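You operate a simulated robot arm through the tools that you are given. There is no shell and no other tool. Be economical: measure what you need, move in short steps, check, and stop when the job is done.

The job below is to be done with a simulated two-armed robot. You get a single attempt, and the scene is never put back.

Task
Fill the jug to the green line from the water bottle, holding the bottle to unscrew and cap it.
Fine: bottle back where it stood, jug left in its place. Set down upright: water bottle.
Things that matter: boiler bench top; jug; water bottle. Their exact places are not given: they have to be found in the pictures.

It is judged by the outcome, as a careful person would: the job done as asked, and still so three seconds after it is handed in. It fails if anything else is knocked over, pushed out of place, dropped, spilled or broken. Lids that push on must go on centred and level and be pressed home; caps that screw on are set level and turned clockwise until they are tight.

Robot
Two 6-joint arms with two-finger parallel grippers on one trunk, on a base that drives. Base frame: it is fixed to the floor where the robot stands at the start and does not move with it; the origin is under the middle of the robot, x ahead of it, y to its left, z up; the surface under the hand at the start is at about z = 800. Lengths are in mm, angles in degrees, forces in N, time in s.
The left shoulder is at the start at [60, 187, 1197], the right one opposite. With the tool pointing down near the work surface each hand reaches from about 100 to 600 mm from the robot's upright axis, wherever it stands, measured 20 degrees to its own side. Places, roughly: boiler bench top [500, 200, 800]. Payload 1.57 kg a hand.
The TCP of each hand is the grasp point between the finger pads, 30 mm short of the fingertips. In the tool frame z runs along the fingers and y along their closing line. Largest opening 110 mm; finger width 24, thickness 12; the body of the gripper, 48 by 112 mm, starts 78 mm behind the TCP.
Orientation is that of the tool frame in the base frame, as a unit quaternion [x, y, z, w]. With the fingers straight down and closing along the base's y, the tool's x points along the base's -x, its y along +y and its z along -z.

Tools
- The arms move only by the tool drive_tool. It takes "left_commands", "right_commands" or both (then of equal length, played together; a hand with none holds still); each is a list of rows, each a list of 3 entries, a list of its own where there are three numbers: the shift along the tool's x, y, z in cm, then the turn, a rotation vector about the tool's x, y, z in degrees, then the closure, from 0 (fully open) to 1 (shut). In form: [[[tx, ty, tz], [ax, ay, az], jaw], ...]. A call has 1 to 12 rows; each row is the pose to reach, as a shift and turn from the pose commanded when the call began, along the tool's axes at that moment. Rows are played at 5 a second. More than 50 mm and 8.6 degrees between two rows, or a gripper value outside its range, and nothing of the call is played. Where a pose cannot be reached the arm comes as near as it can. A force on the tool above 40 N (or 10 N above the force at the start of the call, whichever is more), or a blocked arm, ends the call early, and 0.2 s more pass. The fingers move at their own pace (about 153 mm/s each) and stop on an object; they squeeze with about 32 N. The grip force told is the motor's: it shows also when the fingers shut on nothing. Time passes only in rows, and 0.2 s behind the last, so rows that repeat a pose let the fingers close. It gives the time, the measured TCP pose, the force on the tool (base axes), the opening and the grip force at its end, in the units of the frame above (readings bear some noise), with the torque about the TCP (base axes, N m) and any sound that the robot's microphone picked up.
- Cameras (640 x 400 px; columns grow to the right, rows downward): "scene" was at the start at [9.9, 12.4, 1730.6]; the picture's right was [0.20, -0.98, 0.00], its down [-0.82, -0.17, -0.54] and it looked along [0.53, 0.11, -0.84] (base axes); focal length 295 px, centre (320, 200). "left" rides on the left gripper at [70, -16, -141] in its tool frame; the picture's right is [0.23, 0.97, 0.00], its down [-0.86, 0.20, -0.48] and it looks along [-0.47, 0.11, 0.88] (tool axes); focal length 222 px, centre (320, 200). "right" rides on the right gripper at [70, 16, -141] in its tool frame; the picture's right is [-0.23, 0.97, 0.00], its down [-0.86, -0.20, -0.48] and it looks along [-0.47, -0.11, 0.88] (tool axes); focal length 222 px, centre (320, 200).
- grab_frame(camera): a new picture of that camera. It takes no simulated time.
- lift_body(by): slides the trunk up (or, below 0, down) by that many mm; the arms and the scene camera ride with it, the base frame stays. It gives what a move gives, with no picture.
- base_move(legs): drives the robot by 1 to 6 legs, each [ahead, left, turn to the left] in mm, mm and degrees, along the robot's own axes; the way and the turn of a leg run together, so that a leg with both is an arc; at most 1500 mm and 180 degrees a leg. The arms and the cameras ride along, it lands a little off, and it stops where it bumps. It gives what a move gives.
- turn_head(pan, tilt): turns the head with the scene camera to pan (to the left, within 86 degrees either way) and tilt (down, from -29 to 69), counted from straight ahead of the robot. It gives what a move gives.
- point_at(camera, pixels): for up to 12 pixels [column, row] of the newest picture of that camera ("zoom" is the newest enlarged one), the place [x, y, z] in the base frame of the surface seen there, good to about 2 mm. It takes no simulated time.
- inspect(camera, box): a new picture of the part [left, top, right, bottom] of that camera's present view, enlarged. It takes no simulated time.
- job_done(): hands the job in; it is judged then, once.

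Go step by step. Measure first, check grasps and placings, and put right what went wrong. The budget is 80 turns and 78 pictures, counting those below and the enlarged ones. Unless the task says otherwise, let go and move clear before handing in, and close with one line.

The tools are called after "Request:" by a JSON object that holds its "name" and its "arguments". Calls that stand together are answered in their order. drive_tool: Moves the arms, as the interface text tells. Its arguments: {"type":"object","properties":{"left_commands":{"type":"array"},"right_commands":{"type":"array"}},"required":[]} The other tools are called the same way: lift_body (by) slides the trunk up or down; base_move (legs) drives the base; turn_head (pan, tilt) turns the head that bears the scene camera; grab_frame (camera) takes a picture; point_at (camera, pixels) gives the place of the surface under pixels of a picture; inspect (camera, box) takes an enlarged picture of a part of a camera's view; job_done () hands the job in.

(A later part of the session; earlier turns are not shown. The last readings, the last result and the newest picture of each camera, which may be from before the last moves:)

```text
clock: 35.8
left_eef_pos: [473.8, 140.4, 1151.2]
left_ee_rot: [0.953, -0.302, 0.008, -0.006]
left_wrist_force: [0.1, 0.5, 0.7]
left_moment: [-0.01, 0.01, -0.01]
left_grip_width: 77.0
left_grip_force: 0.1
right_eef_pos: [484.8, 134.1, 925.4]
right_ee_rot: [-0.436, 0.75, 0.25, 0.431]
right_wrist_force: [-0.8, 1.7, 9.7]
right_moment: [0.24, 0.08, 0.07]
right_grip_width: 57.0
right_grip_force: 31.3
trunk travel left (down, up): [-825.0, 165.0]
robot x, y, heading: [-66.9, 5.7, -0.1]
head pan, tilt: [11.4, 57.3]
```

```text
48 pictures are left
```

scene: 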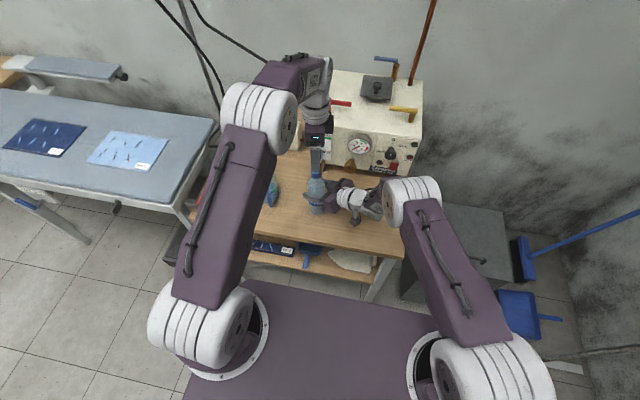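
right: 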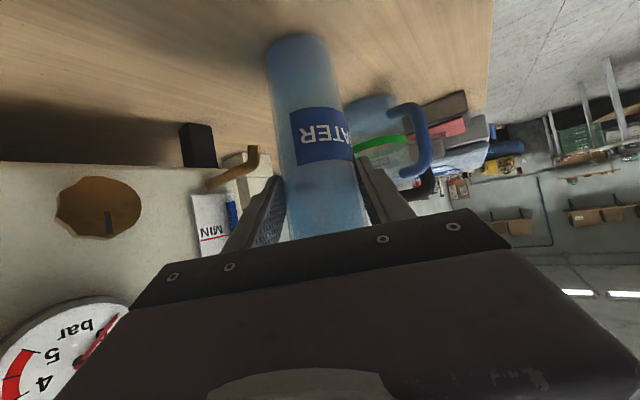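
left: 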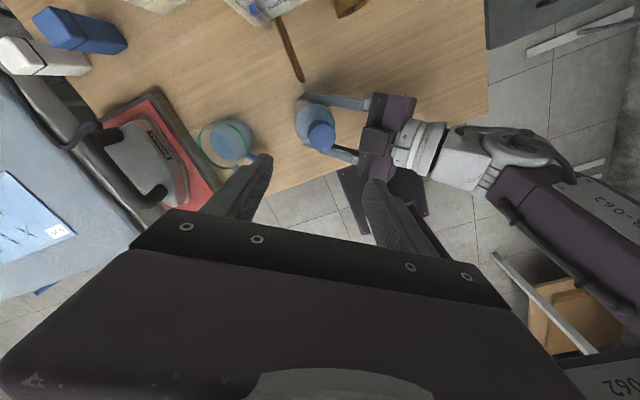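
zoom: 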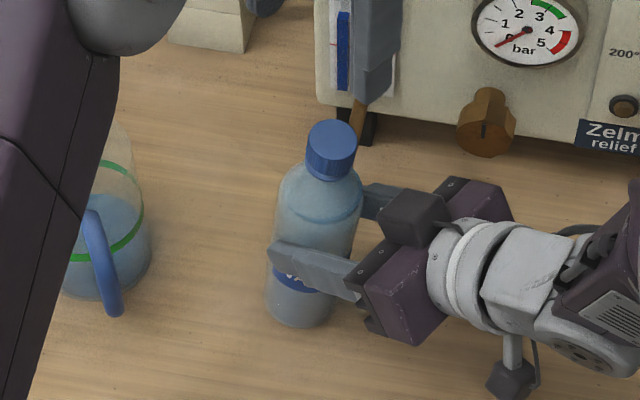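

The right hand reads +9.7 N upward, so the bottle's bottom edge is pressing on the bench. I'll measure the lean.

Request:
{"name": "inspect", "arguments": {"camera": "scene", "box": [265, 140, 365, 225]}}

Request:
{"name": "point_at", "arguments": {"camera": "zoom", "pixels": [[332, 135], [309, 134], [355, 134], [332, 122], [332, 152], [280, 215], [362, 215], [320, 215], [268, 300], [333, 300], [300, 300], [300, 320]]}}

Request:
{"name": "point_at", "arguments": {"camera": "right", "pixels": [[300, 40], [272, 75], [328, 75], [300, 75], [290, 150], [345, 150], [320, 180], [300, 220], [350, 220]]}}

```text
4.71 times, centred on (315, 182) of scene
```

zoom: 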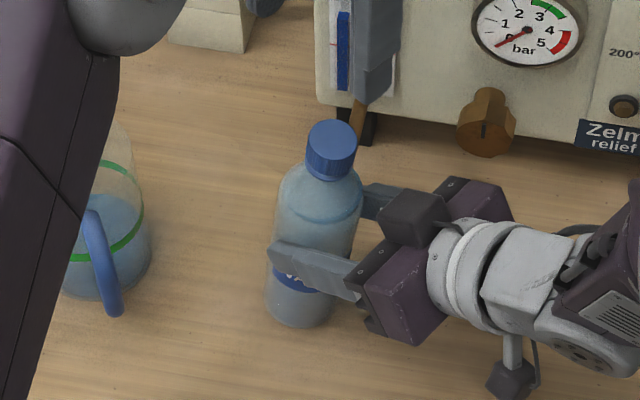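

```text
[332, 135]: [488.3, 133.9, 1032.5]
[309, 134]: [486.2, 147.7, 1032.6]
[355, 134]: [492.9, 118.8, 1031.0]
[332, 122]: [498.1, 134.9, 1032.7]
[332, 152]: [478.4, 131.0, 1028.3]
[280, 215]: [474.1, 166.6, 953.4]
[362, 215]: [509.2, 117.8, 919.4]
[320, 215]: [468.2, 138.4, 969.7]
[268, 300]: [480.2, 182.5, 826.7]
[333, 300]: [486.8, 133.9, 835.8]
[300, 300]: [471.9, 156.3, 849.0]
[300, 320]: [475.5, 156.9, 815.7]
```

```text
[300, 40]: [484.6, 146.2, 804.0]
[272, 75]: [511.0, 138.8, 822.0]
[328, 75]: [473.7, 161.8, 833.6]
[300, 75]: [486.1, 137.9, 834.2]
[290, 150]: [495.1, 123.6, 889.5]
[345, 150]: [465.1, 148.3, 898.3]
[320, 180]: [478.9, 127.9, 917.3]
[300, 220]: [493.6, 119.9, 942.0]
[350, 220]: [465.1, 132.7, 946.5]
```

The bottle leans about 7° back towards the hand: its base is at about (500,158) and its top at (489,133). I'll lift 10 mm, pitch it upright, and move it back over its spot.

Request:
{"name": "drive_tool", "arguments": {"right_commands": [[[-0.5, 0, -0.25], [0, 0, 0], 0.65], [[-0.9, 0, -0.5], [0, 0, 0], 0.65], [[-0.6, 0.2, -1], [0, 3.5, 0], 0.65], [[-0.2, 0.5, -1.6], [0, 7, 0], 0.65], [[-0.2, 0.5, -1.6], [0, 7, 0], 0.65]]}}

Request:
{"name": "inspect", "arguments": {"camera": "scene", "box": [265, 140, 365, 225]}}

```text
clock: 37.0
left_eef_pos: [475.6, 140.5, 1151.4]
left_ee_rot: [0.953, -0.303, 0.007, -0.007]
left_wrist_force: [0.3, 0.5, 0.5]
left_moment: [-0.02, 0.01, 0.01]
left_grip_width: 76.9
left_grip_force: 0.1
right_eef_pos: [474.2, 125.1, 932.7]
right_ee_rot: [-0.45, 0.776, 0.223, 0.381]
right_wrist_force: [0.0, 0.1, -4.5]
right_moment: [-0.06, 0.02, 0.01]
right_grip_width: 56.9
right_grip_force: 31.9
trunk travel left (down, up): [-825.0, 165.0]
robot x, y, heading: [-68.5, 2.0, -0.2]
head pan, tilt: [11.4, 57.3]
```

```text
4.71 times, centred on (315, 182) of scene
```

zoom: 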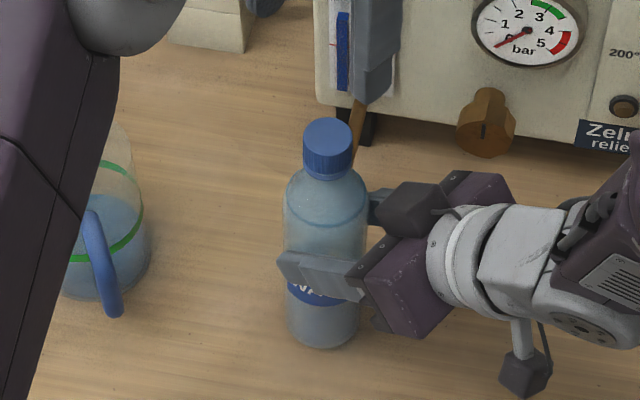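

It's lifted (weight ≈4.5 N) and looks upright. I'll measure again.

Request:
{"name": "point_at", "arguments": {"camera": "zoom", "pixels": [[328, 132], [306, 132], [350, 132], [328, 120], [327, 148], [287, 215], [364, 190], [326, 200], [290, 320], [357, 320], [323, 325], [323, 345]]}}

Request:
{"name": "grab_frame", "arguments": {"camera": "right"}}

```text
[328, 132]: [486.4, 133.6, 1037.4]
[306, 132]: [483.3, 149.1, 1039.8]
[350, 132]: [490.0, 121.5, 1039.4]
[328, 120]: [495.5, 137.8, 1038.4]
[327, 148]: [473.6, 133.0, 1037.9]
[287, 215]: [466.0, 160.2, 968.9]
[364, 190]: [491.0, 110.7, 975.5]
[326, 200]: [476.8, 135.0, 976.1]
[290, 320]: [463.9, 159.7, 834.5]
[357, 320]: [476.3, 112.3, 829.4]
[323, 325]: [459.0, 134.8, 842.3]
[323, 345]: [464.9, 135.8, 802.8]
```

```text
45 pictures are left
```

right: 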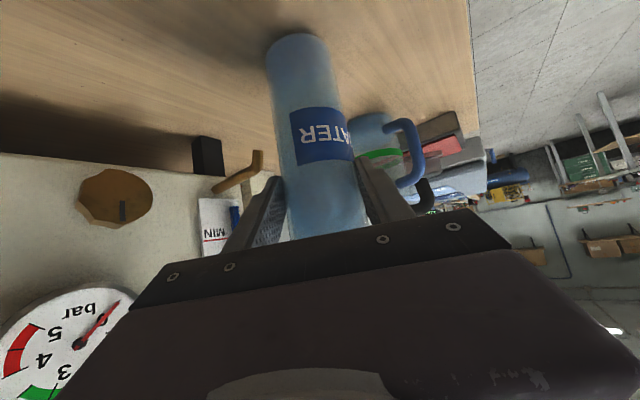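

The bottle is upright within about 1°, roughly 5 mm off in x and 10 mm up. I'll set it down on its spot and release the right grip so I can re-grip squarely.

Request:
{"name": "drive_tool", "arguments": {"right_commands": [[[0.3, 0.4, 0.1], [0, 0, 0], 0.65], [[0.6, 0.4, 0.35], [0, 0, 0], 0.65], [[0.85, 0.4, 0.52], [0, 0, 0], 0.65], [[0.94, 0.4, 0.58], [0, 0, 0], 0.65], [[0.94, 0.4, 0.58], [0, 0, 0], 0.65], [[0.94, 0.4, 0.58], [0, 0, 0], 0.4], [[0.94, 0.4, 0.58], [0, 0, 0], 0.2], [[0.94, 0.4, 0.58], [0, 0, 0], 0], [[0.94, 0.4, 0.58], [0, 0, 0], 0]]}}

Request:
{"name": "inspect", "arguments": {"camera": "scene", "box": [265, 140, 365, 225]}}

Request:
{"name": "point_at", "arguments": {"camera": "zoom", "pixels": [[324, 136], [302, 136], [346, 136], [324, 124], [324, 152], [287, 200], [360, 200], [323, 205], [290, 330], [355, 330], [321, 335]]}}

```text
clock: 39.0
left_eef_pos: [474.5, 140.0, 1150.8]
left_ee_rot: [0.953, -0.303, 0.007, -0.007]
left_wrist_force: [-0.7, -0.1, -0.1]
left_moment: [-0.01, 0.0, 0.0]
left_grip_width: 76.8
left_grip_force: 0.0
right_eef_pos: [470.8, 126.7, 922.8]
right_ee_rot: [-0.451, 0.775, 0.224, 0.382]
right_wrist_force: [-0.1, 0.2, 0.3]
right_moment: [0.02, 0.01, 0.01]
right_grip_width: 110.1
right_grip_force: 0.0
trunk travel left (down, up): [-825.0, 165.0]
robot x, y, heading: [-66.8, 1.1, 0.2]
head pan, tilt: [11.4, 57.3]
```

```text
4.71 times, centred on (315, 182) of scene
```

zoom: 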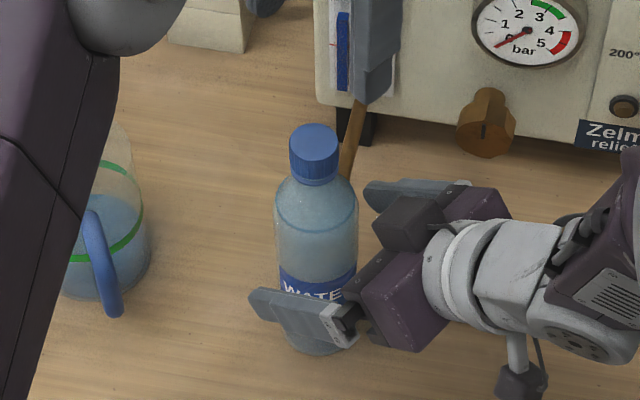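

```text
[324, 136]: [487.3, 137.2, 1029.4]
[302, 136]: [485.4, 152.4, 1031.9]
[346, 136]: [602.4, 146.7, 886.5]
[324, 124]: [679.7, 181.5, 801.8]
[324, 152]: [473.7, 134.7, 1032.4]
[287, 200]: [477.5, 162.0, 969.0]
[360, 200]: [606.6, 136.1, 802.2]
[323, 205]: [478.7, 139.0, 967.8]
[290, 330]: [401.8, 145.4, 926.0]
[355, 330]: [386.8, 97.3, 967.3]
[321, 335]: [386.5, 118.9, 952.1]
```

The bottle stands upright, with its cap around (314,140) in the zoom. I'll measure its centre.

Request:
{"name": "point_at", "arguments": {"camera": "zoom", "pixels": [[314, 140], [292, 140], [337, 140], [314, 127], [314, 156], [278, 215], [356, 215], [317, 215], [315, 270]]}}

```text
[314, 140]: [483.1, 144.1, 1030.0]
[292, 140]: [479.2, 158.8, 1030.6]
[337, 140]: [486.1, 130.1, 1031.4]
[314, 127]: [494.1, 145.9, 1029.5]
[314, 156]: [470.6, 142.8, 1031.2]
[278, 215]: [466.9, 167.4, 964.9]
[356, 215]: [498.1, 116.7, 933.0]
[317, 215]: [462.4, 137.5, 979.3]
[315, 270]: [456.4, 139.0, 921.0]
```

The bottle now stands at about (483,144), 6 mm off its spot, and the cap top has risen about 2 mm, so it is unscrewing. I'll re-grip with the right hand at 30° pitch while the left winds back 102° above.

Request:
{"name": "drive_tool", "arguments": {"right_commands": [[[-0.3, -0.05, 0.4], [0, -2, 0], 0], [[-0.7, -0.1, 0.8], [0, -4, 0], 0], [[-1.0, -0.15, 1.2], [0, -6, 0], 0], [[-1.3, -0.2, 1.55], [0, -7.5, 0], 0], [[-1.3, -0.2, 1.55], [0, -7.5, 0], 0], [[-1.3, -0.2, 1.55], [0, -7.5, 0], 0.2], [[-1.3, -0.2, 1.55], [0, -7.5, 0], 0.35], [[-1.3, -0.2, 1.55], [0, -7.5, 0], 0.45], [[-1.3, -0.2, 1.55], [0, -7.5, 0], 0.55], [[-1.3, -0.2, 1.55], [0, -7.5, 0], 0.65], [[-1.3, -0.2, 1.55], [0, -7.5, 0], 0.65], [[-1.3, -0.2, 1.55], [0, -7.5, 0], 0.65]], "left_commands": [[[0.1, -0.2, 0], [0, 0, 8.5], 0.3], [[0.2, -0.4, 0], [0, 0, 17], 0.3], [[0.3, -0.6, 0], [0, 0, 25.5], 0.3], [[0.4, -0.8, 0], [0, 0, 34], 0.3], [[0.4, -0.8, 0], [0, 0, 42.5], 0.3], [[0.4, -0.8, 0], [0, 0, 51], 0.3], [[0.4, -0.8, 0], [0, 0, 59.5], 0.3], [[0.4, -0.8, 0], [0, 0, 68], 0.3], [[0.4, -0.8, 0], [0, 0, 76.5], 0.3], [[0.4, -0.8, 0], [0, 0, 85], 0.3], [[0.4, -0.8, 0], [0, 0, 93.5], 0.3], [[0.4, -0.8, 0], [0, 0, 102], 0.3]]}}

Request:
{"name": "inspect", "arguments": {"camera": "scene", "box": [265, 140, 365, 225]}}

Request:
{"name": "point_at", "arguments": {"camera": "zoom", "pixels": [[315, 140], [293, 140], [338, 140], [315, 128], [315, 156], [278, 215], [317, 215], [315, 335]]}}

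```text
clock: 41.6
left_eef_pos: [482.8, 144.1, 1150.8]
left_ee_rot: [-0.363, 0.932, 0.003, 0.011]
left_wrist_force: [-0.8, 0.1, 0.9]
left_moment: [-0.02, -0.01, 0.02]
left_grip_width: 77.0
left_grip_force: 0.1
right_eef_pos: [481.0, 143.7, 924.3]
right_ee_rot: [-0.434, 0.749, 0.252, 0.433]
right_wrist_force: [-1.1, 1.2, -1.0]
right_moment: [0.06, 0.07, -0.01]
right_grip_width: 57.6
right_grip_force: 32.0
trunk travel left (down, up): [-825.0, 165.0]
robot x, y, heading: [-70.4, 3.4, 0.1]
head pan, tilt: [11.4, 57.3]
```

```text
4.71 times, centred on (315, 182) of scene
```

zoom: 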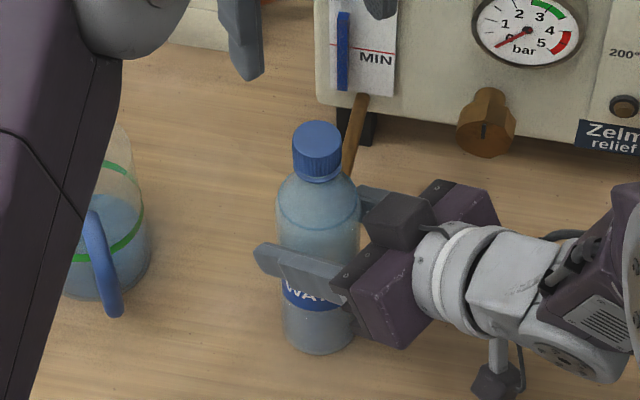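

```text
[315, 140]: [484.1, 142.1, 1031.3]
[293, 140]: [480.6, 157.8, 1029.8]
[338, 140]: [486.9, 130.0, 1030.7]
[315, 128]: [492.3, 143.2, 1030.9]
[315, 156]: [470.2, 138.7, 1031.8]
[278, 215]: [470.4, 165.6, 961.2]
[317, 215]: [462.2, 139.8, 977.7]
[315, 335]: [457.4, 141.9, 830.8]
```

The bottle is re-gripped upright with its cap at (483,143.5). I'll lower the left hand onto the cap and close.

Request:
{"name": "drive_tool", "arguments": {"left_commands": [[[0.1, 0, 3.7], [0, 1.3, 0], 0.3], [[0.2, 0, 7.4], [0, 1.3, 0], 0.3], [[0.28, 0, 9.5], [0, 1.3, 0], 0.3], [[0.28, 0, 11.1], [0, 1.3, 0], 0.3], [[0.28, 0, 11.1], [0, 1.3, 0], 0.5], [[0.28, 0, 11.1], [0, 1.3, 0], 0.65], [[0.28, 0, 11.1], [0, 1.3, 0], 0.85], [[0.28, 0, 11.1], [0, 1.3, 0], 0.9]]}}

```text
clock: 43.4
left_eef_pos: [481.9, 143.5, 1040.3]
left_ee_rot: [-0.365, 0.931, -0.003, -0.001]
left_wrist_force: [0.2, -0.6, -1.1]
left_moment: [0.14, 0.09, 0.01]
left_grip_width: 29.8
left_grip_force: 31.9
right_eef_pos: [482.6, 143.0, 922.8]
right_ee_rot: [-0.435, 0.749, 0.252, 0.432]
right_wrist_force: [-0.2, 0.1, -0.5]
right_moment: [-0.17, 0.0, -0.02]
right_grip_width: 57.5
right_grip_force: 32.0
trunk travel left (down, up): [-825.0, 165.0]
robot x, y, heading: [-67.0, 1.9, 0.0]
head pan, tilt: [11.4, 57.3]
```

The grip is centred with no side load. I'll turn counter-clockwise 100° (to yaw about 143°), rising 1 mm.

Request:
{"name": "drive_tool", "arguments": {"left_commands": [[[0, 0, -0.01], [0, 0, -8.4], 0.9], [[0, 0, -0.02], [0, 0, -16.8], 0.9], [[0, 0, -0.03], [0, 0, -25.2], 0.9], [[0, 0, -0.03], [0, 0, -33.6], 0.9], [[0, 0, -0.04], [0, 0, -42], 0.9], [[0, 0, -0.05], [0, 0, -50.4], 0.9], [[0, 0, -0.06], [0, 0, -58.8], 0.9], [[0, 0, -0.07], [0, 0, -67.2], 0.9], [[0, 0, -0.08], [0, 0, -75.6], 0.9], [[0, 0, -0.08], [0, 0, -84], 0.9], [[0, 0, -0.09], [0, 0, -92.4], 0.9], [[0, 0, -0.1], [0, 0, -100], 0.9]]}}

```text
clock: 46.0
left_eef_pos: [483.4, 143.9, 1041.6]
left_ee_rot: [0.948, -0.317, 0.002, 0.002]
left_wrist_force: [9.6, 1.2, 0.3]
left_moment: [0.02, -0.25, -0.1]
left_grip_width: 30.1
left_grip_force: 31.6
right_eef_pos: [482.2, 144.3, 922.8]
right_ee_rot: [-0.436, 0.749, 0.252, 0.431]
right_wrist_force: [-9.9, -1.6, 0.3]
right_moment: [0.17, -0.88, 0.11]
right_grip_width: 57.2
right_grip_force: 31.9
trunk travel left (down, up): [-825.0, 165.0]
robot x, y, heading: [-73.3, 4.8, 0.2]
head pan, tilt: [11.4, 57.3]
```

About 330° total has been turned. I'll test a gentle 3 mm lift to see whether the cap is free.

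Request:
{"name": "drive_tool", "arguments": {"left_commands": [[[0, 0, -0.1], [0, 0, 0], 0.9], [[0, 0, -0.2], [0, 0, 0], 0.9], [[0, 0, -0.3], [0, 0, 0], 0.9]]}}

Request:
{"name": "inspect", "arguments": {"camera": "scene", "box": [280, 140, 350, 200]}}

```text
clock: 46.8
left_eef_pos: [483.2, 144.3, 1043.3]
left_ee_rot: [0.948, -0.319, 0.001, 0.003]
left_wrist_force: [10.8, 1.4, -7.8]
left_moment: [0.0, -0.2, -0.04]
left_grip_width: 29.9
left_grip_force: 31.7
right_eef_pos: [482.6, 142.6, 923.4]
right_ee_rot: [-0.435, 0.748, 0.253, 0.432]
right_wrist_force: [-9.9, -0.5, 2.5]
right_moment: [0.12, -1.0, 0.05]
right_grip_width: 57.3
right_grip_force: 31.9
trunk travel left (down, up): [-825.0, 165.0]
robot x, y, heading: [-69.6, 1.3, 0.1]
head pan, tilt: [11.4, 57.3]
```

```text
6.67 times, centred on (315, 170) of scene
```

zoom: 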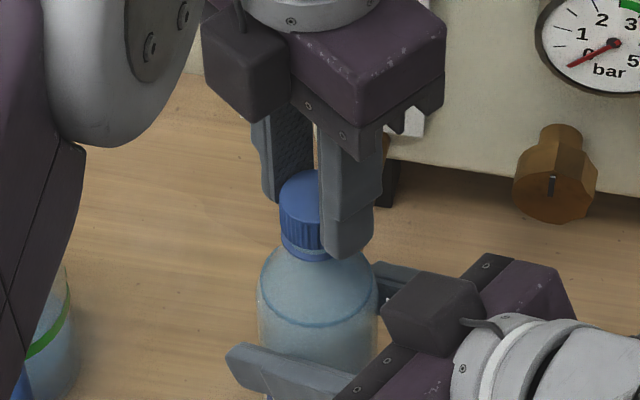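

The cap isn't free yet: the lift met 8 N and the tamper ring shows below the cap. I'll open in place and wind the wrist back clockwise for another stroke.

Request:
{"name": "drive_tool", "arguments": {"left_commands": [[[0, 0, 0.15], [0, 0, 0], 0.6], [[0.08, -0.06, 0.15], [0, 0, 0], 0.35], [[0.08, -0.06, 0.15], [0, 0, 8.5], 0.35], [[0.08, -0.06, 0.15], [0, 0, 17], 0.35], [[0.08, -0.06, 0.15], [0, 0, 25.5], 0.35], [[0.08, -0.06, 0.15], [0, 0, 34], 0.35], [[0.08, -0.06, 0.15], [0, 0, 42.5], 0.35], [[0.08, -0.06, 0.15], [0, 0, 51], 0.35], [[0.08, -0.06, 0.15], [0, 0, 59.5], 0.35], [[0.08, -0.06, 0.15], [0, 0, 68], 0.35], [[0.08, -0.06, 0.15], [0, 0, 76.5], 0.35], [[0.08, -0.06, 0.15], [0, 0, 85], 0.35]]}}

Request:
{"name": "drive_tool", "arguments": {"left_commands": [[[0, 0, 0], [0, 0, 8.5], 0.35], [[0, 0, 0], [0, 0, 17], 0.35], [[0, 0, 0], [0, 0, 25.5], 0.35], [[0, 0, 0], [0, 0, 34], 0.35], [[0, 0, 0], [0, 0, 42.5], 0.35], [[0, 0, 0], [0, 0, 51], 0.35], [[0, 0, 0], [0, 0, 59.5], 0.35], [[0, 0, 0], [0, 0, 68], 0.35], [[0, 0, 0], [0, 0, 76.5], 0.35], [[0, 0, 0], [0, 0, 85], 0.35], [[0, 0, 0], [0, 0, 93.5], 0.35], [[0, 0, 0], [0, 0, 102], 0.35]]}}

Request:
{"name": "inspect", "arguments": {"camera": "left", "box": [220, 80, 440, 260]}}

```text
clock: 49.4
left_eef_pos: [483.6, 143.3, 1040.5]
left_ee_rot: [-0.482, 0.876, -0.003, -0.001]
left_wrist_force: [0.7, -0.1, -0.3]
left_moment: [-0.02, -0.03, 0.02]
left_grip_width: 71.7
left_grip_force: 0.1
right_eef_pos: [482.1, 143.9, 924.8]
right_ee_rot: [-0.435, 0.749, 0.253, 0.432]
right_wrist_force: [0.9, -1.2, -0.6]
right_moment: [-0.05, -0.09, 0.0]
right_grip_width: 56.9
right_grip_force: 32.0
trunk travel left (down, up): [-825.0, 165.0]
robot x, y, heading: [-68.5, 1.2, 0.1]
head pan, tilt: [11.4, 57.3]
```

```text
clock: 52.0
left_eef_pos: [483.7, 143.4, 1040.7]
left_ee_rot: [0.378, 0.926, -0.002, 0.002]
left_wrist_force: [-0.5, 0.8, 0.2]
left_moment: [0.02, 0.01, 0.0]
left_grip_width: 71.6
left_grip_force: 0.1
right_eef_pos: [482.6, 143.5, 924.1]
right_ee_rot: [-0.435, 0.749, 0.252, 0.431]
right_wrist_force: [1.3, -0.7, 0.4]
right_moment: [-0.1, -0.07, 0.06]
right_grip_width: 57.2
right_grip_force: 32.3
trunk travel left (down, up): [-825.0, 165.0]
robot x, y, heading: [-70.3, 1.8, -0.1]
head pan, tilt: [11.4, 57.3]
```

```text
2.22 times, centred on (330, 170) of left
```

zoom: 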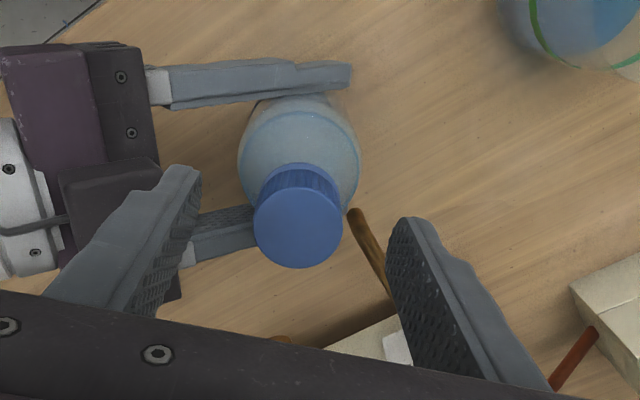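

The hand is centred around the cap at yaw −44°. I'll grip and turn counter-clockwise in two calls, about 178° in total.

Request:
{"name": "drive_tool", "arguments": {"left_commands": [[[0, 0, 0], [0, 0, 0], 0.6], [[0, 0, 0], [0, 0, 0], 0.85], [[0, 0, 0], [0, 0, 0], 0.9], [[0, 0, -0.01], [0, 0, -8.4], 0.9], [[0, 0, -0.02], [0, 0, -16.8], 0.9], [[0, 0, -0.03], [0, 0, -25.2], 0.9], [[0, 0, -0.04], [0, 0, -33.6], 0.9], [[0, 0, -0.05], [0, 0, -42], 0.9], [[0, 0, -0.06], [0, 0, -50.4], 0.9], [[0, 0, -0.07], [0, 0, -58.8], 0.9], [[0, 0, -0.08], [0, 0, -67.2], 0.9], [[0, 0, -0.09], [0, 0, -75.6], 0.9]]}}

Request:
{"name": "drive_tool", "arguments": {"left_commands": [[[0, 0, -0.01], [0, 0, -8.4], 0.9], [[0, 0, -0.02], [0, 0, -16.8], 0.9], [[0, 0, -0.03], [0, 0, -25.2], 0.9], [[0, 0, -0.03], [0, 0, -33.6], 0.9], [[0, 0, -0.04], [0, 0, -42], 0.9], [[0, 0, -0.05], [0, 0, -50.4], 0.9], [[0, 0, -0.06], [0, 0, -58.8], 0.9], [[0, 0, -0.07], [0, 0, -67.2], 0.9], [[0, 0, -0.08], [0, 0, -75.6], 0.9], [[0, 0, -0.08], [0, 0, -84], 0.9], [[0, 0, -0.09], [0, 0, -92.4], 0.9], [[0, 0, -0.1], [0, 0, -100], 0.9]]}}

```text
clock: 54.6
left_eef_pos: [483.6, 143.6, 1042.7]
left_ee_rot: [-0.272, 0.962, -0.002, 0.0]
left_wrist_force: [0.8, 2.1, -0.8]
left_moment: [0.07, -0.02, 0.01]
left_grip_width: 29.8
left_grip_force: 31.7
right_eef_pos: [482.7, 143.7, 923.2]
right_ee_rot: [-0.435, 0.749, 0.252, 0.432]
right_wrist_force: [0.0, -2.2, -0.8]
right_moment: [-0.01, -0.18, 0.02]
right_grip_width: 57.1
right_grip_force: 31.5
trunk travel left (down, up): [-825.0, 165.0]
robot x, y, heading: [-67.8, -0.6, 0.2]
head pan, tilt: [11.4, 57.3]
```

```text
clock: 57.2
left_eef_pos: [483.7, 144.2, 1044.5]
left_ee_rot: [0.912, -0.41, 0.001, 0.003]
left_wrist_force: [-4.4, 7.3, 0.7]
left_moment: [0.23, 0.14, -0.05]
left_grip_width: 30.0
left_grip_force: 32.3
right_eef_pos: [482.7, 143.5, 923.4]
right_ee_rot: [-0.434, 0.749, 0.252, 0.432]
right_wrist_force: [3.0, -7.6, 0.6]
right_moment: [0.37, 0.3, 0.02]
right_grip_width: 57.3
right_grip_force: 32.2
trunk travel left (down, up): [-825.0, 165.0]
robot x, y, heading: [-70.9, 2.3, -0.1]
head pan, tilt: [11.4, 57.3]
```

Roughly 500° has been turned now. I'll try the gentle lift again.

Request:
{"name": "drive_tool", "arguments": {"left_commands": [[[0, 0, -0.1], [0, 0, 0], 0.9], [[0, 0, -0.25], [0, 0, 0], 0.9], [[0, 0, -0.4], [0, 0, 0], 0.9]]}}

Request:
{"name": "inspect", "arguments": {"camera": "scene", "box": [280, 140, 350, 200]}}

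```text
clock: 58.0
left_eef_pos: [484.2, 143.4, 1046.4]
left_ee_rot: [0.911, -0.412, 0.0, 0.003]
left_wrist_force: [-4.4, 5.2, -4.5]
left_moment: [0.08, 0.15, 0.04]
left_grip_width: 29.7
left_grip_force: 32.0
right_eef_pos: [482.0, 143.5, 924.2]
right_ee_rot: [-0.433, 0.749, 0.252, 0.433]
right_wrist_force: [5.5, -4.6, -0.6]
right_moment: [0.44, 0.48, -0.05]
right_grip_width: 57.1
right_grip_force: 31.9
trunk travel left (down, up): [-825.0, 165.0]
robot x, y, heading: [-68.2, 6.9, -0.1]
head pan, tilt: [11.4, 57.3]
```

```text
6.67 times, centred on (315, 170) of scene
```

zoom: 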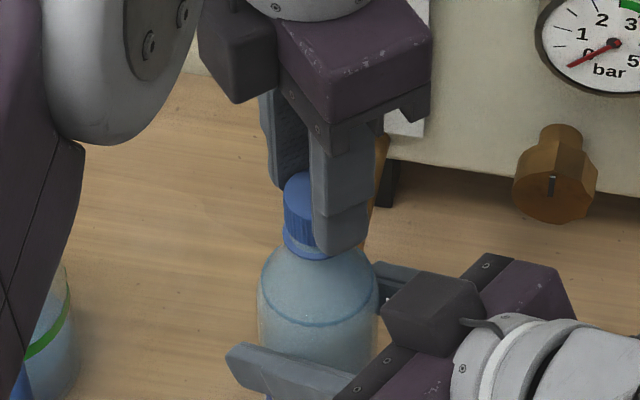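

It still holds at about 4.5 N with a slightly larger gap. I'll open, wind back, and measure the cap height.

Request:
{"name": "drive_tool", "arguments": {"left_commands": [[[0, 0, 0.15], [0, 0, 0], 0.6], [[0, 0, 0.15], [0, 0, 0], 0.35], [[0, 0, 0.15], [0, 0, 8.5], 0.35], [[0, 0, 0.15], [0, 0, 17], 0.35], [[0, 0, 0.15], [0, 0, 25.5], 0.35], [[0, 0, 0.15], [0, 0, 34], 0.35], [[0, 0, 0.15], [0, 0, 42.5], 0.35], [[0, 0, 0.15], [0, 0, 51], 0.35], [[0, 0, 0.15], [0, 0, 59.5], 0.35], [[0, 0, 0.15], [0, 0, 68], 0.35], [[0, 0, 0.15], [0, 0, 76.5], 0.35], [[0, 0, 0.15], [0, 0, 85], 0.35]]}}

Request:
{"name": "drive_tool", "arguments": {"left_commands": [[[0, 0, 0], [0, 0, 8.5], 0.35], [[0, 0, 0], [0, 0, 17], 0.35], [[0, 0, 0], [0, 0, 25.5], 0.35], [[0, 0, 0], [0, 0, 34], 0.35], [[0, 0, 0], [0, 0, 42.5], 0.35], [[0, 0, 0], [0, 0, 51], 0.35], [[0, 0, 0], [0, 0, 59.5], 0.35], [[0, 0, 0], [0, 0, 68], 0.35], [[0, 0, 0], [0, 0, 76.5], 0.35], [[0, 0, 0], [0, 0, 85], 0.35], [[0, 0, 0], [0, 0, 93.5], 0.35], [[0, 0, 0], [0, 0, 102], 0.35]]}}

Request:
{"name": "inspect", "arguments": {"camera": "left", "box": [220, 80, 440, 260]}}

Request:
{"name": "point_at", "arguments": {"camera": "zoom", "pixels": [[298, 230], [258, 230], [338, 230], [298, 195], [298, 262], [290, 135]]}}

```text
clock: 60.6
left_eef_pos: [483.3, 143.9, 1046.8]
left_ee_rot: [-0.392, 0.92, -0.003, -0.001]
left_wrist_force: [0.2, -1.0, 0.7]
left_moment: [0.0, -0.02, -0.01]
left_grip_width: 71.6
left_grip_force: 0.0
right_eef_pos: [482.1, 143.8, 924.5]
right_ee_rot: [-0.435, 0.749, 0.253, 0.432]
right_wrist_force: [-1.3, 0.4, -0.4]
right_moment: [-0.01, 0.14, 0.0]
right_grip_width: 56.9
right_grip_force: 32.6
trunk travel left (down, up): [-825.0, 165.0]
robot x, y, heading: [-68.4, 1.1, -0.3]
head pan, tilt: [11.4, 57.3]
```

```text
clock: 63.2
left_eef_pos: [483.3, 143.6, 1047.0]
left_ee_rot: [0.467, 0.884, -0.003, 0.002]
left_wrist_force: [-0.1, -0.4, -0.1]
left_moment: [0.01, 0.01, 0.01]
left_grip_width: 71.3
left_grip_force: 0.2
right_eef_pos: [482.5, 143.2, 923.8]
right_ee_rot: [-0.435, 0.749, 0.252, 0.431]
right_wrist_force: [-0.9, 0.6, -0.7]
right_moment: [-0.06, 0.07, 0.02]
right_grip_width: 57.3
right_grip_force: 31.5
trunk travel left (down, up): [-825.0, 165.0]
robot x, y, heading: [-67.5, 3.0, 0.1]
head pan, tilt: [11.4, 57.3]
```

```text
2.22 times, centred on (330, 170) of left
```

zoom: 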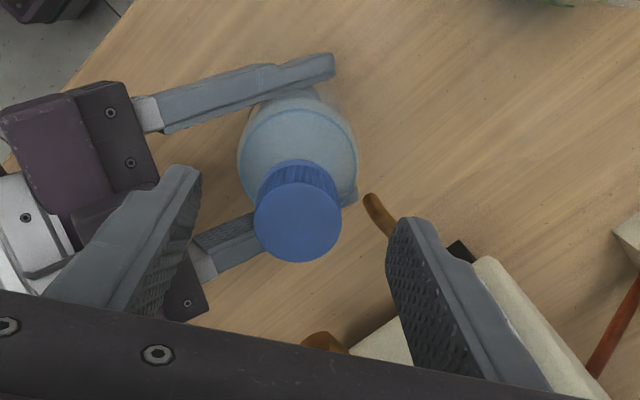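

```text
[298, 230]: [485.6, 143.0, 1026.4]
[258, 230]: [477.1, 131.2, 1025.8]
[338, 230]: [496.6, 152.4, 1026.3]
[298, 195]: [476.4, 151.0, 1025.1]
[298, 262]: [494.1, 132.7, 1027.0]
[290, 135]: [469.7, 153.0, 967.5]
```

From this view the cap top reads 1026, which doesn't show a rise. I'll check the scene view for the label (bottle turning?) and the cap height.

Request:
{"name": "inspect", "arguments": {"camera": "scene", "box": [285, 150, 345, 220]}}

Request:
{"name": "inspect", "arguments": {"camera": "right", "box": [220, 20, 420, 240]}}

```text
5.71 times, centred on (315, 185) of scene
```

zoom: 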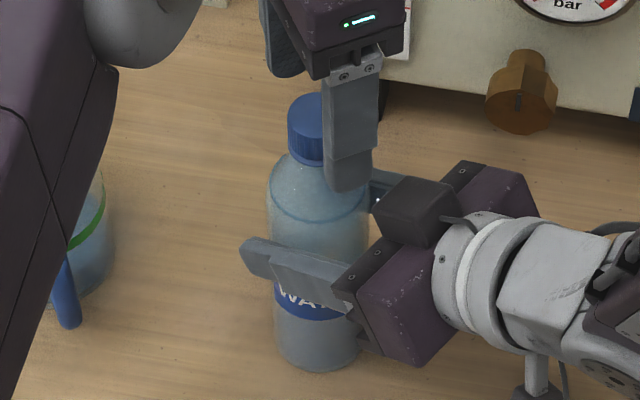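

```text
1.82 times, centred on (320, 130) of right
```

zoom: 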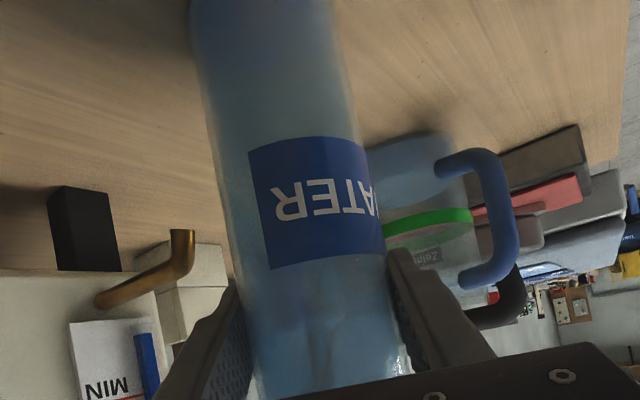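

The bottle hasn't turned in the right hand (label unchanged), so the cap is what turns. I'll go back down 7 mm for a fuller grip and make another stroke.

Request:
{"name": "drive_tool", "arguments": {"left_commands": [[[0, 0, 0.7], [0, 0, 0], 0.5], [[0, 0, 0.7], [0, 0, 0], 0.85], [[0, 0, 0.7], [0, 0, 0], 0.9], [[0, 0, 0.69], [0, 0, -8.4], 0.9], [[0, 0, 0.68], [0, 0, -16.8], 0.9], [[0, 0, 0.67], [0, 0, -25.2], 0.9], [[0, 0, 0.66], [0, 0, -33.6], 0.9], [[0, 0, 0.65], [0, 0, -42], 0.9], [[0, 0, 0.64], [0, 0, -50.4], 0.9], [[0, 0, 0.63], [0, 0, -58.8], 0.9], [[0, 0, 0.62], [0, 0, -67.2], 0.9], [[0, 0, 0.61], [0, 0, -75.6], 0.9]]}}

Request:
{"name": "drive_tool", "arguments": {"left_commands": [[[0, 0, -0.01], [0, 0, -8.4], 0.9], [[0, 0, -0.02], [0, 0, -16.8], 0.9], [[0, 0, -0.03], [0, 0, -25.2], 0.9], [[0, 0, -0.03], [0, 0, -33.6], 0.9], [[0, 0, -0.04], [0, 0, -42], 0.9], [[0, 0, -0.05], [0, 0, -50.4], 0.9], [[0, 0, -0.06], [0, 0, -58.8], 0.9], [[0, 0, -0.07], [0, 0, -67.2], 0.9], [[0, 0, -0.08], [0, 0, -75.6], 0.9], [[0, 0, -0.08], [0, 0, -84], 0.9], [[0, 0, -0.09], [0, 0, -92.4], 0.9], [[0, 0, -0.1], [0, 0, -100], 0.9]]}}

Request:
{"name": "inspect", "arguments": {"camera": "left", "box": [220, 80, 440, 260]}}

```text
clock: 65.8
left_eef_pos: [483.6, 142.7, 1040.1]
left_ee_rot: [-0.173, 0.985, -0.004, 0.0]
left_wrist_force: [1.3, 1.1, 1.1]
left_moment: [0.0, 0.0, -0.01]
left_grip_width: 30.3
left_grip_force: 31.6
right_eef_pos: [482.8, 142.4, 923.3]
right_ee_rot: [-0.435, 0.749, 0.253, 0.432]
right_wrist_force: [-0.6, -1.1, -0.5]
right_moment: [0.03, 0.0, 0.02]
right_grip_width: 57.1
right_grip_force: 31.9
trunk travel left (down, up): [-825.0, 165.0]
robot x, y, heading: [-70.0, 2.8, -0.2]
head pan, tilt: [11.4, 57.3]
```

```text
clock: 68.4
left_eef_pos: [483.1, 142.7, 1042.0]
left_ee_rot: [0.867, -0.499, 0.001, 0.003]
left_wrist_force: [-2.6, 6.9, 0.3]
left_moment: [0.27, 0.08, -0.02]
left_grip_width: 29.6
left_grip_force: 32.0
right_eef_pos: [482.5, 143.3, 923.5]
right_ee_rot: [-0.434, 0.749, 0.252, 0.432]
right_wrist_force: [1.8, -6.9, 0.1]
right_moment: [0.58, 0.25, 0.01]
right_grip_width: 57.0
right_grip_force: 32.1
trunk travel left (down, up): [-825.0, 165.0]
robot x, y, heading: [-72.6, 3.2, 0.2]
head pan, tilt: [11.4, 57.3]
```

```text
2.22 times, centred on (330, 170) of left
```

zoom: 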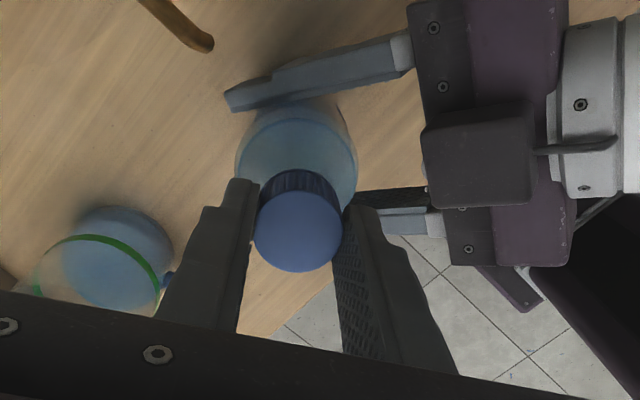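

The cap turns with no torque after about 680° in total. I'll lift more decisively, 10 mm, and look.

Request:
{"name": "drive_tool", "arguments": {"left_commands": [[[0, 0, -0.25], [0, 0, 0], 0.9], [[0, 0, -0.5], [0, 0, 0], 0.9], [[0, 0, -0.75], [0, 0, 0], 0.9], [[0, 0, -1.0], [0, 0, 0], 0.9]]}}

Request:
{"name": "inspect", "arguments": {"camera": "scene", "box": [280, 150, 350, 220]}}

```text
clock: 69.4
left_eef_pos: [483.6, 142.3, 1050.9]
left_ee_rot: [0.866, -0.5, 0.002, 0.004]
left_wrist_force: [-2.2, -3.2, 0.4]
left_moment: [-0.14, 0.08, 0.02]
left_grip_width: 30.5
left_grip_force: 17.9
right_eef_pos: [482.3, 143.8, 924.6]
right_ee_rot: [-0.435, 0.749, 0.253, 0.432]
right_wrist_force: [2.7, 2.7, 0.7]
right_moment: [-0.37, 0.18, 0.04]
right_grip_width: 57.1
right_grip_force: 31.9
trunk travel left (down, up): [-825.0, 165.0]
robot x, y, heading: [-71.5, 4.1, 0.1]
head pan, tilt: [11.4, 57.3]
```

```text
5.71 times, centred on (315, 185) of scene
```

zoom: 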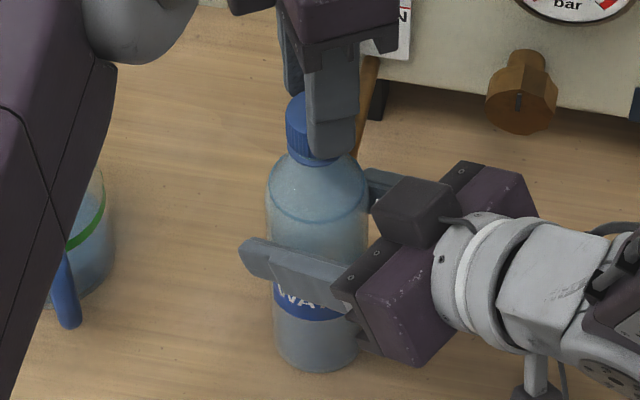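

The fingers slid up the cap instead of lifting it. I'll measure the cap top now from the scene view to see if it has risen.

Request:
{"name": "point_at", "arguments": {"camera": "zoom", "pixels": [[296, 102], [300, 98], [292, 110], [300, 140], [293, 150], [305, 165], [318, 220], [318, 300], [330, 170], [280, 190]]}}

Request:
{"name": "grab_frame", "arguments": {"camera": "left"}}

Request:
{"name": "point_at", "arguments": {"camera": "left", "pixels": [[320, 180], [318, 175], [322, 185], [310, 180], [330, 180], [320, 190]]}}

```text
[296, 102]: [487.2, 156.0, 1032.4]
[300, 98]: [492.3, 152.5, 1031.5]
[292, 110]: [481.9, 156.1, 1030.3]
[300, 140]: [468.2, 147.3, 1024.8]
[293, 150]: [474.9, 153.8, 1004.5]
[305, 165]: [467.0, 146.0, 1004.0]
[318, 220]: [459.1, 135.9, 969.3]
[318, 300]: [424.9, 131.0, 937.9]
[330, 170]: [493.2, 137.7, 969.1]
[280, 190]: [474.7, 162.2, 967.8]
```

```text
34 pictures are left
```

left: 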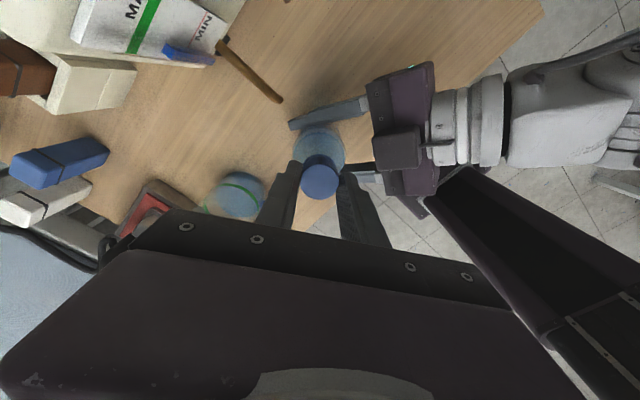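

```text
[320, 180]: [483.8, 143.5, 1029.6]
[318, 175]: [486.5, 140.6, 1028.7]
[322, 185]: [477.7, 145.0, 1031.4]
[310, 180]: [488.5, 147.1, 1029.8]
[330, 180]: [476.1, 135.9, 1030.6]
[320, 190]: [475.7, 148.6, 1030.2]
```

The cap top is at about 1031, only around 3 mm up, so it is still on the thread. I'll open, raise the left hand clear while winding back, and zoom tightly on the cap and neck.

Request:
{"name": "drive_tool", "arguments": {"left_commands": [[[0, 0, 0], [0, 0, 0], 0.6], [[0, 0, -0.5], [0, 0, 0], 0.35], [[0, 0, -2], [0, 0, 8.5], 0.35], [[0, 0, -4], [0, 0, 17], 0.35], [[0, 0, -6], [0, 0, 25.5], 0.35], [[0, 0, -6], [0, 0, 34], 0.35], [[0, 0, -6], [0, 0, 42.5], 0.35], [[0, 0, -6], [0, 0, 51], 0.35], [[0, 0, -6], [0, 0, 59.5], 0.35], [[0, 0, -6], [0, 0, 68], 0.35], [[0, 0, -6], [0, 0, 76.5], 0.35], [[0, 0, -6], [0, 0, 85], 0.35]]}}

Request:
{"name": "inspect", "arguments": {"camera": "scene", "box": [297, 158, 333, 190]}}

Request:
{"name": "point_at", "arguments": {"camera": "zoom", "pixels": [[310, 150], [260, 150], [360, 150], [310, 190], [310, 230], [310, 260], [310, 280], [310, 300], [310, 320], [310, 340], [310, 370]]}}

```text
clock: 72.0
left_eef_pos: [483.5, 144.9, 1110.3]
left_ee_rot: [-0.299, 0.954, -0.003, -0.001]
left_wrist_force: [-0.5, -0.5, -0.7]
left_moment: [0.03, 0.01, 0.03]
left_grip_width: 71.5
left_grip_force: 0.1
right_eef_pos: [481.6, 143.6, 924.1]
right_ee_rot: [-0.435, 0.749, 0.253, 0.431]
right_wrist_force: [-1.4, 0.3, -0.1]
right_moment: [-0.07, 0.15, -0.04]
right_grip_width: 57.2
right_grip_force: 31.7
trunk travel left (down, up): [-825.0, 165.0]
robot x, y, heading: [-71.2, 4.2, -0.1]
head pan, tilt: [11.4, 57.3]
```

```text
12.50 times, centred on (315, 174) of scene
```

zoom: 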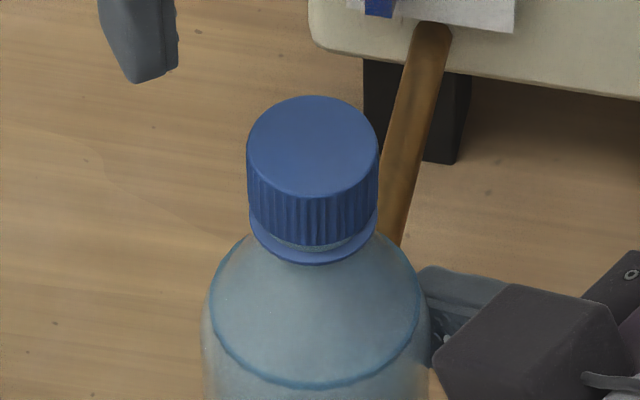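

```text
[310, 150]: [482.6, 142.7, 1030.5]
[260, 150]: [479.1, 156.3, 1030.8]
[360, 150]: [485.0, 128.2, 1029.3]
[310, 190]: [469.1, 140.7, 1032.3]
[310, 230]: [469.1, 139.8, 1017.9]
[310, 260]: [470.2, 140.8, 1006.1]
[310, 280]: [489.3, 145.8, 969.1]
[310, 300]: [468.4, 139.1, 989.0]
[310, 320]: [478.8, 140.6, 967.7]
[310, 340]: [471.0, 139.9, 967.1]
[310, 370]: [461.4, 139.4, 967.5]
```

This is clear: the tamper ring stays on the neck and the cap has only risen about 2 mm. My fingertips (z≈1010) were probably also pinching that fixed ring. I'll wind back more and grip higher, at TCP 1047, so only the cap is held.

Request:
{"name": "drive_tool", "arguments": {"left_commands": [[[0, 0, 0], [0, 0, 8.5], 0.35], [[0, 0, 0], [0, 0, 17], 0.35], [[0, 0, 0], [0, 0, 25.5], 0.35], [[0, 0, 0], [0, 0, 34], 0.35], [[0, 0, 0], [0, 0, 42.5], 0.35], [[0, 0, 0], [0, 0, 51], 0.35], [[0, 0, 0], [0, 0, 59.5], 0.35], [[0, 0, 1], [0, 0, 68], 0.35], [[0, 0, 2.5], [0, 0, 76.5], 0.35], [[0, 0, 4], [0, 0, 85], 0.35], [[0, 0, 5.5], [0, 0, 93.5], 0.35], [[0, 0, 6.3], [0, 0, 102], 0.35]]}}

Request:
{"name": "drive_tool", "arguments": {"left_commands": [[[0, 0, 0], [0, 0, 0], 0.6], [[0, 0, 0], [0, 0, 0], 0.85], [[0, 0, 0], [0, 0, 0], 0.9], [[0, 0, -0.01], [0, 0, -8.4], 0.9], [[0, 0, -0.02], [0, 0, -16.8], 0.9], [[0, 0, -0.03], [0, 0, -25.2], 0.9], [[0, 0, -0.04], [0, 0, -33.6], 0.9], [[0, 0, -0.05], [0, 0, -42], 0.9], [[0, 0, -0.06], [0, 0, -50.4], 0.9], [[0, 0, -0.07], [0, 0, -58.8], 0.9], [[0, 0, -0.08], [0, 0, -67.2], 0.9], [[0, 0, -0.09], [0, 0, -75.6], 0.9]]}}

Request:
{"name": "drive_tool", "arguments": {"left_commands": [[[0, 0, -0.01], [0, 0, -8.4], 0.9], [[0, 0, -0.02], [0, 0, -16.8], 0.9], [[0, 0, -0.03], [0, 0, -25.2], 0.9], [[0, 0, -0.03], [0, 0, -33.6], 0.9], [[0, 0, -0.04], [0, 0, -42], 0.9], [[0, 0, -0.05], [0, 0, -50.4], 0.9], [[0, 0, -0.06], [0, 0, -58.8], 0.9], [[0, 0, -0.07], [0, 0, -67.2], 0.9], [[0, 0, -0.08], [0, 0, -75.6], 0.9], [[0, 0, -0.09], [0, 0, -84], 0.9], [[0, 0, -0.1], [0, 0, -92.4], 0.9], [[0, 0, -0.11], [0, 0, -100], 0.9]]}}

Request:
{"name": "inspect", "arguments": {"camera": "scene", "box": [297, 158, 333, 190]}}

```text
clock: 74.6
left_eef_pos: [483.2, 143.4, 1048.1]
left_ee_rot: [0.554, 0.833, -0.003, 0.002]
left_wrist_force: [0.0, 0.7, 0.6]
left_moment: [-0.02, -0.01, 0.02]
left_grip_width: 71.4
left_grip_force: 0.1
right_eef_pos: [482.0, 143.2, 923.8]
right_ee_rot: [-0.435, 0.749, 0.252, 0.432]
right_wrist_force: [-0.9, 0.4, 0.5]
right_moment: [-0.06, 0.06, -0.02]
right_grip_width: 57.1
right_grip_force: 32.0
trunk travel left (down, up): [-825.0, 165.0]
robot x, y, heading: [-70.7, 0.8, 0.3]
head pan, tilt: [11.4, 57.3]
```

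```text
clock: 77.2
left_eef_pos: [481.9, 143.7, 1049.6]
left_ee_rot: [-0.076, 0.997, -0.002, 0.0]
left_wrist_force: [2.1, 6.9, -0.5]
left_moment: [0.24, -0.05, -0.4]
left_grip_width: 29.9
left_grip_force: 32.6
right_eef_pos: [483.8, 143.0, 924.7]
right_ee_rot: [-0.435, 0.749, 0.253, 0.432]
right_wrist_force: [-2.3, -5.7, 1.1]
right_moment: [0.63, -0.07, 0.38]
right_grip_width: 57.0
right_grip_force: 31.9
trunk travel left (down, up): [-825.0, 165.0]
robot x, y, heading: [-68.6, 1.2, -0.1]
head pan, tilt: [11.4, 57.3]
```

```text
clock: 79.8
left_eef_pos: [484.0, 144.4, 1049.8]
left_ee_rot: [0.812, -0.583, 0.001, 0.003]
left_wrist_force: [-10.2, 0.4, 0.5]
left_moment: [-0.02, 0.2, -0.37]
left_grip_width: 30.1
left_grip_force: 31.9
right_eef_pos: [483.2, 144.0, 923.6]
right_ee_rot: [-0.435, 0.748, 0.253, 0.433]
right_wrist_force: [9.6, -1.4, 0.2]
right_moment: [0.02, 0.98, 0.39]
right_grip_width: 57.3
right_grip_force: 32.2
trunk travel left (down, up): [-825.0, 165.0]
robot x, y, heading: [-70.6, 2.0, 0.1]
head pan, tilt: [11.4, 57.3]
```

```text
12.50 times, centred on (315, 174) of scene
```

zoom: 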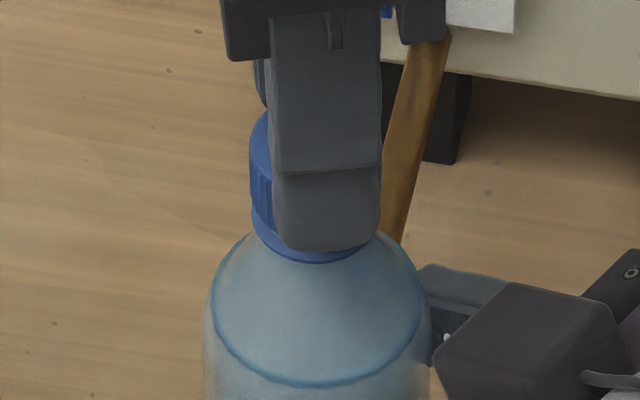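

This time the torque was −0.4 N m, unlike the earlier strokes. I'll open, raise, wind back and compare the cap-to-ring gap in the same zoom.

Request:
{"name": "drive_tool", "arguments": {"left_commands": [[[0, 0, 0], [0, 0, 0], 0.6], [[0, 0, -0.5], [0, 0, 0], 0.35], [[0, 0, -2], [0, 0, 8.5], 0.35], [[0, 0, -4], [0, 0, 17], 0.35], [[0, 0, -6], [0, 0, 25.5], 0.35], [[0, 0, -6], [0, 0, 34], 0.35], [[0, 0, -6], [0, 0, 42.5], 0.35], [[0, 0, -6], [0, 0, 51], 0.35], [[0, 0, -6], [0, 0, 59.5], 0.35], [[0, 0, -6], [0, 0, 68], 0.35], [[0, 0, -6], [0, 0, 76.5], 0.35], [[0, 0, -6], [0, 0, 85], 0.35]]}}

Request:
{"name": "inspect", "arguments": {"camera": "scene", "box": [297, 158, 333, 190]}}

Request:
{"name": "point_at", "arguments": {"camera": "zoom", "pixels": [[310, 150], [290, 140], [330, 160], [300, 130], [320, 150], [310, 165], [310, 250], [310, 210]]}}

```text
clock: 82.4
left_eef_pos: [484.2, 144.8, 1110.4]
left_ee_rot: [-0.203, 0.979, -0.003, 0.0]
left_wrist_force: [-0.3, 0.6, -0.6]
left_moment: [-0.01, 0.03, -0.01]
left_grip_width: 72.0
left_grip_force: 0.0
right_eef_pos: [481.8, 142.6, 924.0]
right_ee_rot: [-0.435, 0.749, 0.253, 0.431]
right_wrist_force: [-0.8, -0.4, -0.8]
right_moment: [-0.01, 0.18, -0.04]
right_grip_width: 57.0
right_grip_force: 32.2
trunk travel left (down, up): [-825.0, 165.0]
robot x, y, heading: [-70.7, 2.5, 0.1]
head pan, tilt: [11.4, 57.3]
```

```text
12.50 times, centred on (315, 174) of scene
```

zoom: 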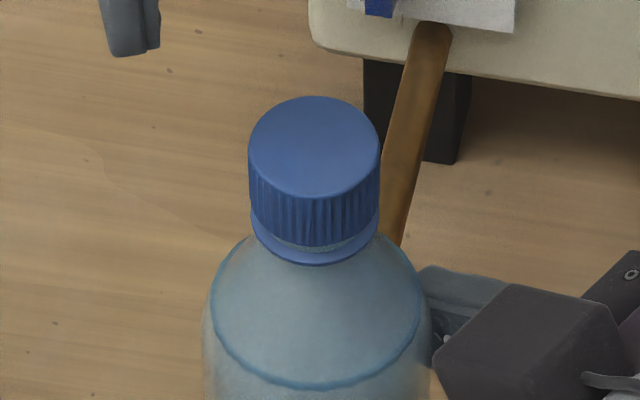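

```text
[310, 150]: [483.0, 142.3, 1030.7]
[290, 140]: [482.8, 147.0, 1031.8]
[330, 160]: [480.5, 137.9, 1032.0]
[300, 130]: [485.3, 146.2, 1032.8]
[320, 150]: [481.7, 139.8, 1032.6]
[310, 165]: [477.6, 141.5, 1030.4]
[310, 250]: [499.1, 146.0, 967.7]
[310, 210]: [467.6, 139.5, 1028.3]
```

The gap looks unchanged at about 2 mm. I'll grip only the cap again (TCP 1047), turn another 50° counter-clockwise, then pull up and look.

Request:
{"name": "drive_tool", "arguments": {"left_commands": [[[0, 0, 3], [0, 0, 0], 0.35], [[0, 0, 5.5], [0, 0, 0], 0.35], [[0, 0, 6.4], [0, 0, 0], 0.35], [[0, 0, 6.4], [0, 0, 0], 0.6], [[0, 0, 6.4], [0, 0, 0], 0.85], [[0, 0, 6.4], [0, 0, 0], 0.95], [[0, 0, 6.4], [0, 0, -8.4], 0.95], [[0, 0, 6.4], [0, 0, -16.8], 0.95], [[0, 0, 6.4], [0, 0, -25.2], 0.95], [[0, 0, 6.4], [0, 0, -33.6], 0.95]]}}

Request:
{"name": "drive_tool", "arguments": {"left_commands": [[[0, 0, -0.1], [0, 0, -2], 0.95], [[0, 0, -0.2], [0, 0, -4], 0.95]]}}

Request:
{"name": "drive_tool", "arguments": {"left_commands": [[[0, 0, -0.2], [0, 0, 0], 0.95], [[0, 0, -0.4], [0, 0, 0], 0.95]]}}

Request:
{"name": "inspect", "arguments": {"camera": "scene", "box": [297, 158, 333, 190]}}

```text
clock: 84.6
left_eef_pos: [483.5, 143.5, 1046.1]
left_ee_rot: [-0.479, 0.878, -0.002, -0.002]
left_wrist_force: [-4.5, 7.7, 1.2]
left_moment: [0.28, 0.17, -0.46]
left_grip_width: 29.7
left_grip_force: 31.7
right_eef_pos: [483.6, 142.4, 924.5]
right_ee_rot: [-0.434, 0.75, 0.252, 0.432]
right_wrist_force: [3.5, -7.3, -0.6]
right_moment: [0.58, 0.52, 0.46]
right_grip_width: 57.3
right_grip_force: 32.3
trunk travel left (down, up): [-825.0, 165.0]
robot x, y, heading: [-71.6, 2.5, 0.2]
head pan, tilt: [11.4, 57.3]
```

```text
clock: 85.2
left_eef_pos: [483.7, 143.5, 1047.2]
left_ee_rot: [-0.509, 0.861, -0.002, -0.001]
left_wrist_force: [-4.1, 8.5, -6.3]
left_moment: [0.4, 0.12, -0.45]
left_grip_width: 29.4
left_grip_force: 32.0
right_eef_pos: [482.7, 143.3, 922.7]
right_ee_rot: [-0.435, 0.749, 0.253, 0.432]
right_wrist_force: [3.9, -9.2, 1.3]
right_moment: [0.66, 0.44, 0.41]
right_grip_width: 56.9
right_grip_force: 32.2
trunk travel left (down, up): [-825.0, 165.0]
robot x, y, heading: [-69.2, 2.8, 0.2]
head pan, tilt: [11.4, 57.3]
```

```text
clock: 85.8
left_eef_pos: [484.0, 143.3, 1051.9]
left_ee_rot: [-0.509, 0.86, -0.003, -0.003]
left_wrist_force: [0.9, 7.2, -25.5]
left_moment: [0.6, -0.23, -0.08]
left_grip_width: 29.7
left_grip_force: 32.3
right_eef_pos: [483.7, 144.5, 927.4]
right_ee_rot: [-0.435, 0.747, 0.254, 0.434]
right_wrist_force: [-1.7, -7.0, 20.6]
right_moment: [0.3, 0.09, 0.1]
right_grip_width: 57.4
right_grip_force: 32.2
trunk travel left (down, up): [-825.0, 165.0]
robot x, y, heading: [-71.5, 4.7, 0.3]
head pan, tilt: [11.4, 57.3]
```

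```text
12.50 times, centred on (315, 174) of scene
```

zoom: 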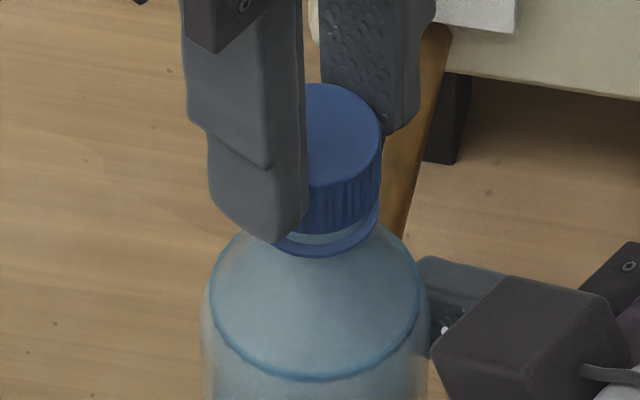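

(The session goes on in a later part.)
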